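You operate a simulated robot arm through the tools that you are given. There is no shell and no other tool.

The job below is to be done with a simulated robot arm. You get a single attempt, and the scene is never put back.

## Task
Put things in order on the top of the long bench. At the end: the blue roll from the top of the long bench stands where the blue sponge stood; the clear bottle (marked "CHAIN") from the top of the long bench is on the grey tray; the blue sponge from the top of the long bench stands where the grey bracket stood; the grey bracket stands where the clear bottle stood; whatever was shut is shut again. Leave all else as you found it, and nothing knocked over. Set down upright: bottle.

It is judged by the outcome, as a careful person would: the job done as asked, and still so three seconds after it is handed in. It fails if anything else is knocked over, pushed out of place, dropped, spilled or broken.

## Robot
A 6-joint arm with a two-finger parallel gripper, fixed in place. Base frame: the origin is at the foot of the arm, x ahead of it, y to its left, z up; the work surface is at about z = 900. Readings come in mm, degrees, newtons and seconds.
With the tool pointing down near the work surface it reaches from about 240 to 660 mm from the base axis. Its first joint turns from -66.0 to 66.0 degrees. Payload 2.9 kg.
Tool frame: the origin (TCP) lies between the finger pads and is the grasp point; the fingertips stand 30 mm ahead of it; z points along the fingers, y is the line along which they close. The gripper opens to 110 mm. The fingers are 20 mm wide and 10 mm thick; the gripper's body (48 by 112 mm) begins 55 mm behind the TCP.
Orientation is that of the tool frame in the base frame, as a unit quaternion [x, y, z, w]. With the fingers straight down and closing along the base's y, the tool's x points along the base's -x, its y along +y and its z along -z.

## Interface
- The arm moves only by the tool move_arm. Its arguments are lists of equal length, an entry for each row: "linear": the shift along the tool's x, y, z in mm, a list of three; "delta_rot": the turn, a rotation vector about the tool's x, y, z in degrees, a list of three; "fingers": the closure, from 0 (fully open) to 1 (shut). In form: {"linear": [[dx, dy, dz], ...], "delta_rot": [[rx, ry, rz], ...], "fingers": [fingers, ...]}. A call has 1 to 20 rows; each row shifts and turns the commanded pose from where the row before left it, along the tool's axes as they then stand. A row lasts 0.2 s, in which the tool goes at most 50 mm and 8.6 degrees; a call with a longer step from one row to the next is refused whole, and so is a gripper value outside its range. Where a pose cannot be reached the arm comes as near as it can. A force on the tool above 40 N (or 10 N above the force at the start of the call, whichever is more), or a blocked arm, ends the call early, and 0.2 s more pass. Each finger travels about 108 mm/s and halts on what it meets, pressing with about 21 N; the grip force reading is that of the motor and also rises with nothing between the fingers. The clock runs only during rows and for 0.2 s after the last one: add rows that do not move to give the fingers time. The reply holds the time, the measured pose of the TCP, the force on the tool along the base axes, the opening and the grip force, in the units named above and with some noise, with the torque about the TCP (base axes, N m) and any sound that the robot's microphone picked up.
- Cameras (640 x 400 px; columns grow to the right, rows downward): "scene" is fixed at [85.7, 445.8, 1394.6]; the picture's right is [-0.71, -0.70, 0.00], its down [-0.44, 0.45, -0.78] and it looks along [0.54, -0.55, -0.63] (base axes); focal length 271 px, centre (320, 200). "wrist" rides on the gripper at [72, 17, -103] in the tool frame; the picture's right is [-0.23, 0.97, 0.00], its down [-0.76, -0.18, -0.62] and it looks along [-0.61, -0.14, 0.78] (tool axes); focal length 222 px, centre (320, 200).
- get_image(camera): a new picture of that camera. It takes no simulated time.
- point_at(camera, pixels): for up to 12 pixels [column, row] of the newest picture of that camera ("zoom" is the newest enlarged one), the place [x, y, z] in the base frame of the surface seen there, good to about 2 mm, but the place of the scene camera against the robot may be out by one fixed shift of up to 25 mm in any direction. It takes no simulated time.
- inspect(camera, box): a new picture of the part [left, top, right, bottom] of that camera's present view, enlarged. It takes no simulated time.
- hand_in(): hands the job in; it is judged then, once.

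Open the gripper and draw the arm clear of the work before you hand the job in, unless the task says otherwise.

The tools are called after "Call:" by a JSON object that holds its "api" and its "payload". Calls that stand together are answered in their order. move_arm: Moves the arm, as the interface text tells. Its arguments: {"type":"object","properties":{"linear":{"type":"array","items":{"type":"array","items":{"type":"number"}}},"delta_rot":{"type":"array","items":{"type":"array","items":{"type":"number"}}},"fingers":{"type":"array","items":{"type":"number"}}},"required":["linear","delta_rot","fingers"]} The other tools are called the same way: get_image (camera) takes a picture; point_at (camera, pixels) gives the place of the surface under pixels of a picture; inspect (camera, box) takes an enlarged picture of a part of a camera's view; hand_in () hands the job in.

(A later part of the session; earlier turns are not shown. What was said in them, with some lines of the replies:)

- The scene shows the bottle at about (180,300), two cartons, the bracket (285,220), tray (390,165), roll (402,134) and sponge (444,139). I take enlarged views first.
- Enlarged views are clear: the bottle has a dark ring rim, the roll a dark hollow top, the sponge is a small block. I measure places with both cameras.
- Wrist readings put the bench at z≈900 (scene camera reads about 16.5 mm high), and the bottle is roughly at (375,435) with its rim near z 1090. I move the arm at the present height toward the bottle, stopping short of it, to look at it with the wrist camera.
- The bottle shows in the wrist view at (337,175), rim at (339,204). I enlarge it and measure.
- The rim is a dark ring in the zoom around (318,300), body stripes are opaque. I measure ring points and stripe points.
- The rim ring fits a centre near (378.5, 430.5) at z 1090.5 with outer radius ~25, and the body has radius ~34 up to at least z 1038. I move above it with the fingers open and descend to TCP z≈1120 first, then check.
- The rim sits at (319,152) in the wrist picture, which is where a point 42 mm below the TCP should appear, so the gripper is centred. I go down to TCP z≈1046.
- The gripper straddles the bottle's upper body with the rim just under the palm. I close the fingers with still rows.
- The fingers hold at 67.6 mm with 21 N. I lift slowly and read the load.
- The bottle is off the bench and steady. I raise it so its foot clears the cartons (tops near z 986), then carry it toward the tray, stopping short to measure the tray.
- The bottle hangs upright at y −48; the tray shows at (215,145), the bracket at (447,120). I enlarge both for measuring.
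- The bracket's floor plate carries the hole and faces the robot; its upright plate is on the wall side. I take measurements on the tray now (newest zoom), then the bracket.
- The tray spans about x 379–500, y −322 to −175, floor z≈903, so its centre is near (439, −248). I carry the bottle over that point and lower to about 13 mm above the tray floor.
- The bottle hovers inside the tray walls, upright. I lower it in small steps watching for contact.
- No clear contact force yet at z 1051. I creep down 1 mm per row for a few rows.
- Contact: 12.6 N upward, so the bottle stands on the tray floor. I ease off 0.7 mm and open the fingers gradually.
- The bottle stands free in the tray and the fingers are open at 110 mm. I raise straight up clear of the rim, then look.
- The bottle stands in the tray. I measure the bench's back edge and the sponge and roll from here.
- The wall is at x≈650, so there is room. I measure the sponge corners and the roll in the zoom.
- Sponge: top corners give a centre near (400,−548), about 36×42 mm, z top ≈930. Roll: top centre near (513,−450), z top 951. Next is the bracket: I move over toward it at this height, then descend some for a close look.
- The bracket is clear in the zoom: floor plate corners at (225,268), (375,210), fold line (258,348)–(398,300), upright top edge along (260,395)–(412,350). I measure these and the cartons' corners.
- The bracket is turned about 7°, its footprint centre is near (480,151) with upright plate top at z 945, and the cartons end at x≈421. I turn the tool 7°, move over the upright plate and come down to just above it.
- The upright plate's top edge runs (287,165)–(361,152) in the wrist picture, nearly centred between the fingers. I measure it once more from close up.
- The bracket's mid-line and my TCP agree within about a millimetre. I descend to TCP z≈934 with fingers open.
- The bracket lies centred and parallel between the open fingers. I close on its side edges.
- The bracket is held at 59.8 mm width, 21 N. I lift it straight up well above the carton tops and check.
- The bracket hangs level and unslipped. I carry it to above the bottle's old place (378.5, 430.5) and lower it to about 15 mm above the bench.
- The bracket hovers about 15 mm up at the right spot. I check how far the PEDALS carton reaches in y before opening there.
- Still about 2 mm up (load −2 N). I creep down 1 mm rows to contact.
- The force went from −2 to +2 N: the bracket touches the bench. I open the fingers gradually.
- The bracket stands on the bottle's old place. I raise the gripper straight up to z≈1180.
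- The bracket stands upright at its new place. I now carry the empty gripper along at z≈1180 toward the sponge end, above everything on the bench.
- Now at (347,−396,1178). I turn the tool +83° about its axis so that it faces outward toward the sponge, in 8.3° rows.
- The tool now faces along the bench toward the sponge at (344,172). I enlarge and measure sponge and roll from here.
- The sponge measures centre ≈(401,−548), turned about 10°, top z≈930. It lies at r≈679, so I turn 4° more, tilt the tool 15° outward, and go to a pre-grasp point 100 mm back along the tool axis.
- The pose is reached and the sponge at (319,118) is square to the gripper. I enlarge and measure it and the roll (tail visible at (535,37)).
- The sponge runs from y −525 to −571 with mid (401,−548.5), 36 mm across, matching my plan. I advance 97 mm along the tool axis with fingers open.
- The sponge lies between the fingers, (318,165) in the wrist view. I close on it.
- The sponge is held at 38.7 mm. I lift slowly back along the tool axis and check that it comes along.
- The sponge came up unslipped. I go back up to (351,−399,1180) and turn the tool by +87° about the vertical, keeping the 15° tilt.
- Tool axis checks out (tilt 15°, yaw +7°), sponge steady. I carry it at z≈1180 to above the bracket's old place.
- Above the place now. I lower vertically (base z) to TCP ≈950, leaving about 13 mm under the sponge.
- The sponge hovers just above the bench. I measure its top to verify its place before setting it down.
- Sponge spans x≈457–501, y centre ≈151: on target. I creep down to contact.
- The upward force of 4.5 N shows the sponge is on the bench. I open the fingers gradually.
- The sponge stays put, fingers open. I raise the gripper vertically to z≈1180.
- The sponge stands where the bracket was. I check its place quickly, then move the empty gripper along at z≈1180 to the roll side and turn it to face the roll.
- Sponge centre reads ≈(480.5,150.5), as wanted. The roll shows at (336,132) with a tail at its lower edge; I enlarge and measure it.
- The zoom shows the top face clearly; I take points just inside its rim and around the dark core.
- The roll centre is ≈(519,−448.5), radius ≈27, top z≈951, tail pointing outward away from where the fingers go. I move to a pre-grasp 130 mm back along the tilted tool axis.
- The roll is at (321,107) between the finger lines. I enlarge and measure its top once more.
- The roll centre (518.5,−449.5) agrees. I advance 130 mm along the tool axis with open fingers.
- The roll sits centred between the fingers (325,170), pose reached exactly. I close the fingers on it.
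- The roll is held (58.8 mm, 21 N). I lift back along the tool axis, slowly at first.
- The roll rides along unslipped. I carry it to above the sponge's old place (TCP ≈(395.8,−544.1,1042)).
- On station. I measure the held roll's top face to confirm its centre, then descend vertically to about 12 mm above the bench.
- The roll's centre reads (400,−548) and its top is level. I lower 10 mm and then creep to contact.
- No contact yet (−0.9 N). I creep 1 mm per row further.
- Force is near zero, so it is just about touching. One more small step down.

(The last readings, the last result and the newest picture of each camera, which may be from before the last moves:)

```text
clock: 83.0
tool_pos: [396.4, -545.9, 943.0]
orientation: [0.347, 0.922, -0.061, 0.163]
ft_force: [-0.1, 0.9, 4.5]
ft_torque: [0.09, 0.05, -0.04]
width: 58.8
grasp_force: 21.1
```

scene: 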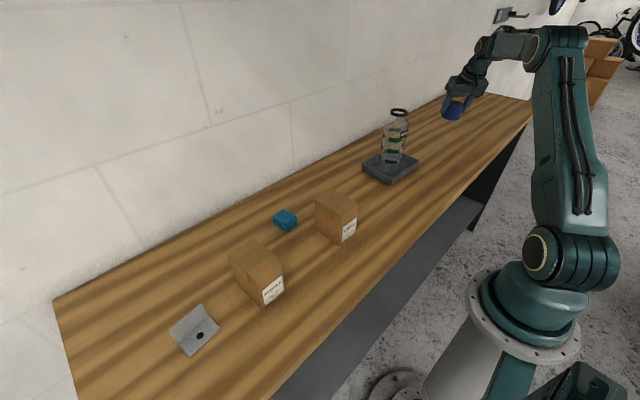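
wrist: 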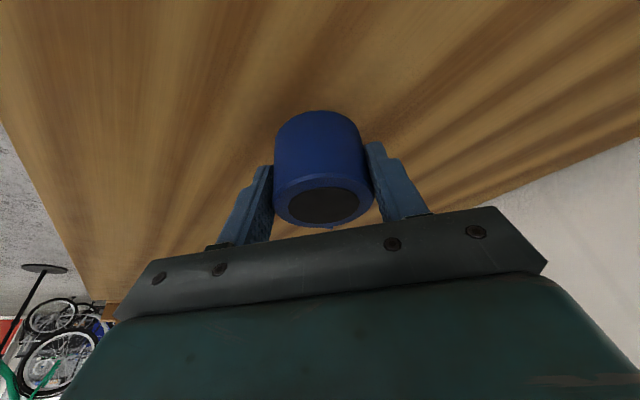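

The 4.5 N upward force shows the roll is resting on the bench. I open the fingers gradually.

Call:
{"api": "move_arm", "payload": {"linear": [[0, 0, 0], [0, 0, 0], [0, 0, 0], [0, 0, 0], [0, 0, 0], [0, 0, 0]], "delta_rot": [[0, 0, 0], [0, 0, 0], [0, 0, 0], [0, 0, 0], [0, 0, 0], [0, 0, 0]], "fingers": [0.44, 0.38, 0.25, 0.1, 0, 0]}}

Call:
{"api": "get_image", "payload": {"camera": "wrist"}}

Call:
{"api": "inspect", "payload": {"camera": "scene", "box": [400, 60, 520, 160]}}

```text
clock: 84.4
tool_pos: [395.7, -544.8, 941.9]
orientation: [0.348, 0.921, -0.06, 0.162]
ft_force: [-0.1, -0.5, -0.3]
ft_torque: [-0.01, 0.0, 0.01]
width: 110.2
grasp_force: 0.0
```

```text
taken
```

wrist: 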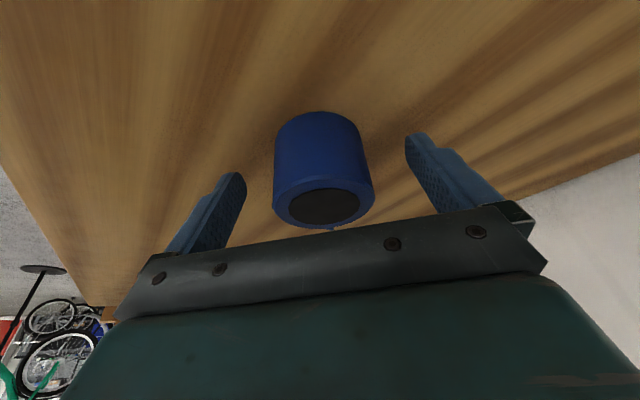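

```text
4.00 times, centred on (460, 110) of scene
```

zoom: 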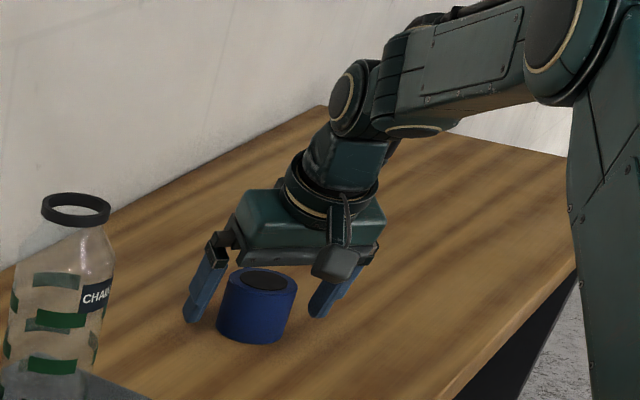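

The roll stands free. I back out along the tool axis and then rise vertically.

Call:
{"api": "move_arm", "payload": {"linear": [[0, 0, -8], [0, 0, -20], [0, 0, -32], [0, 0, -35], [0, 0, -35], [-10.3, 0, -28.2], [-13.7, 0, -37.6], [-13.7, 0, -37.6], [0, 0, 0]], "delta_rot": [[0, 0, 0], [0, 0, 0], [0, 0, 0], [0, 0, 0], [0, 0, 0], [0, 0, 0], [0, 0, 0], [0, 0, 0], [0, 0, 0]], "fingers": [0, 0, 0, 0, 0, 0, 0, 0, 0]}}

Call:
{"api": "get_image", "payload": {"camera": "wrist"}}

Call:
{"api": "get_image", "payload": {"camera": "scene"}}

```text
clock: 86.4
tool_pos: [362.2, -517.2, 1174.4]
orientation: [0.347, 0.922, -0.06, 0.163]
ft_force: [0.3, 0.1, 0.6]
ft_torque: [0.02, 0.02, -0.03]
width: 109.8
grasp_force: 0.0
```

```text
taken
```

wrist: 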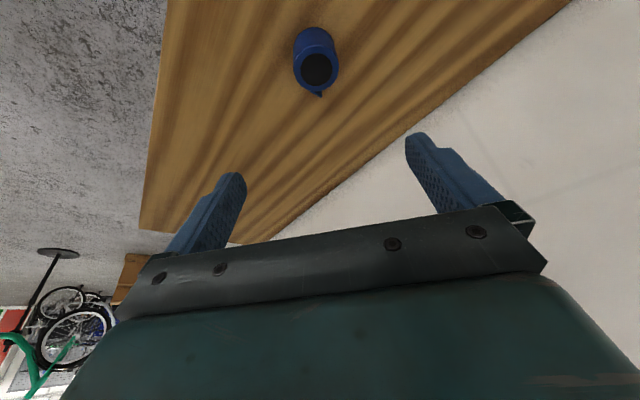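

```text
taken
```

scene: 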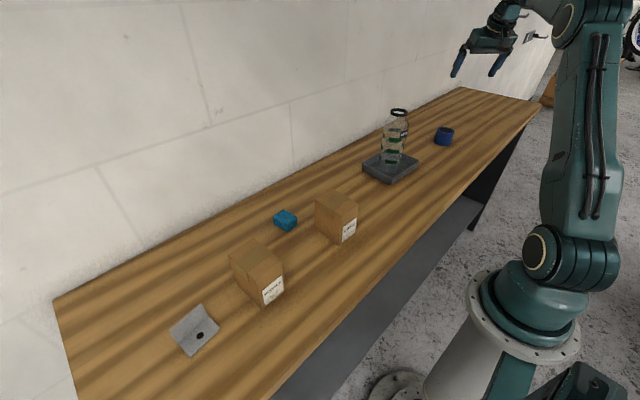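

All four items appear in place. I check the roll's centre with the wrist camera, then bring the arm back toward its starting area, above the bottle's height.

Call:
{"api": "point_at", "payload": {"camera": "wrist", "pixels": [[316, 69], [303, 72], [330, 67], [315, 57], [318, 82]]}}

Call:
{"api": "move_arm", "payload": {"linear": [[11.4, 14.5, -4.2], [22.9, 29.1, -8.35], [22.9, 29.1, -8.35], [22.9, 29.1, -8.35], [22.9, 29.1, -8.35], [22.9, 29.1, -8.35], [22.9, 29.1, -8.35], [22.9, 29.1, -8.35], [22.9, 29.1, -8.35], [22.9, 29.1, -8.35], [22.9, 29.1, -8.35], [11.4, 14.5, -4.2], [0, 0, 0], [0, 0, 0], [0, 0, 0], [0, 0, 0]], "delta_rot": [[0, 0, 0], [0, 0, 0], [0, 0, 0], [0, 0, 0], [0, 0, 0], [0, 0, 0], [0, 0, 0], [0, 0, 0], [0, 0, 0], [0, 0, 0], [0, 0, 0], [0, 0, 0], [0, 7, 0], [0, 7, 0], [0, 6, 0], [0, 0, 0]], "fingers": [0, 0, 0, 0, 0, 0, 0, 0, 0, 0, 0, 0, 0, 0, 0, 0]}}

Call:
{"api": "get_image", "payload": {"camera": "scene"}}

Call:
{"api": "get_image", "payload": {"camera": "wrist"}}

```text
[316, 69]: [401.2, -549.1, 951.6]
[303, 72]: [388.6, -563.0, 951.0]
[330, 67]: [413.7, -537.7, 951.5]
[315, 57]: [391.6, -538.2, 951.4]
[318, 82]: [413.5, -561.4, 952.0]
```

```text
clock: 89.8
tool_pos: [371.8, -98.7, 1174.1]
orientation: [0.354, 0.935, 0.0, -0.001]
ft_force: [0.0, -0.4, 0.5]
ft_torque: [0.02, -0.01, 0.0]
width: 109.8
grasp_force: 0.1
```

```text
taken
```

scene: 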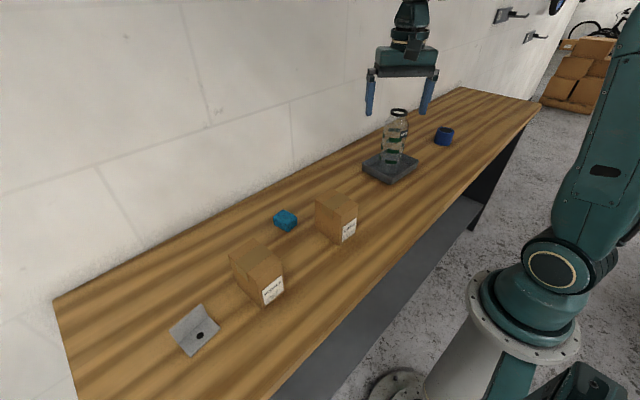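

```text
taken
```

wrist: 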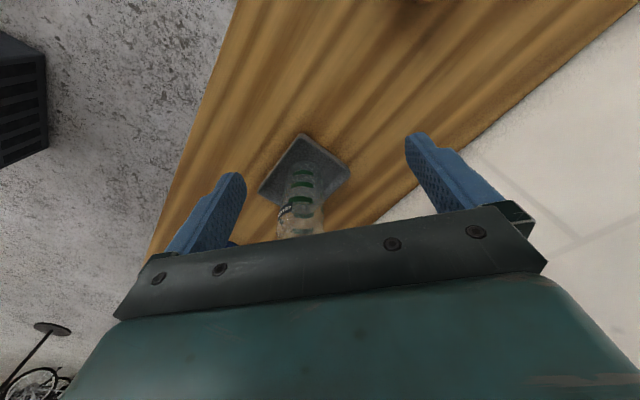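

The roll centre reads (401,−549), matching the sponge's old place. A last enlarged look at both halves of the bench before handing in.

Call:
{"api": "inspect", "payload": {"camera": "scene", "box": [340, 90, 480, 200]}}

Call:
{"api": "inspect", "payload": {"camera": "scene", "box": [100, 180, 380, 360]}}

```text
3.64 times, centred on (410, 145) of scene
```

zoom: 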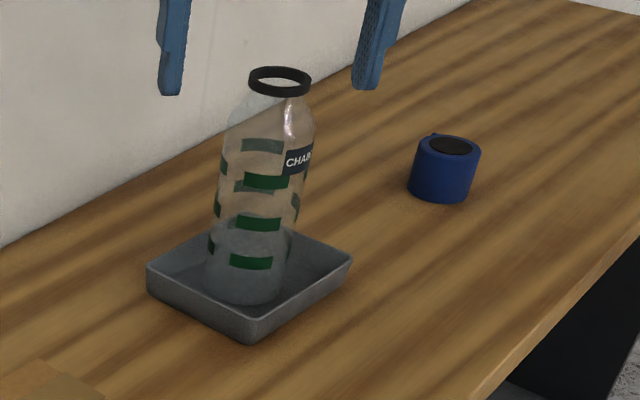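

```text
2.22 times, centred on (240, 270) of scene
```

zoom: 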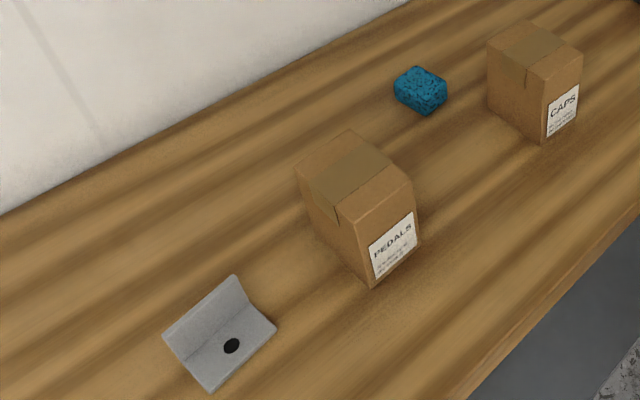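

The bottle stands upright in the tray, and the roll, sponge and bracket are each in their new places. The cartons and tray are unmoved, the gripper is open and the arm is clear, so I hand in.

Call:
{"api": "hand_in", "payload": {}}

```text
The job is handed in.
```

The job is done and handed in; I don't have the judge's result. The last pictures show all four items standing in their new places.

| Item | Where it stands now | Measured against target |
|---|---|---|
| Clear bottle ("CHAIN") | Upright in the grey tray, close to its middle | Inside the tray walls |
| Grey bracket | Where the bottle stood | Centre within about 1 mm just before it was set down |
| Blue sponge | Where the bracket stood | Centre within about 1 mm |
| Blue roll | Where the sponge stood | Centre within about 1 mm |

- **Rotation:** the sponge is turned about a quarter turn from how it first lay. The task gave no facing for it.
- **Everything else:** nothing was knocked over. The two cartons and the tray look unmoved in the pictures, and I saw nothing on the bench that needed shutting again.
- **Arm:** the gripper is open and drawn back near its starting position, clear of the work.
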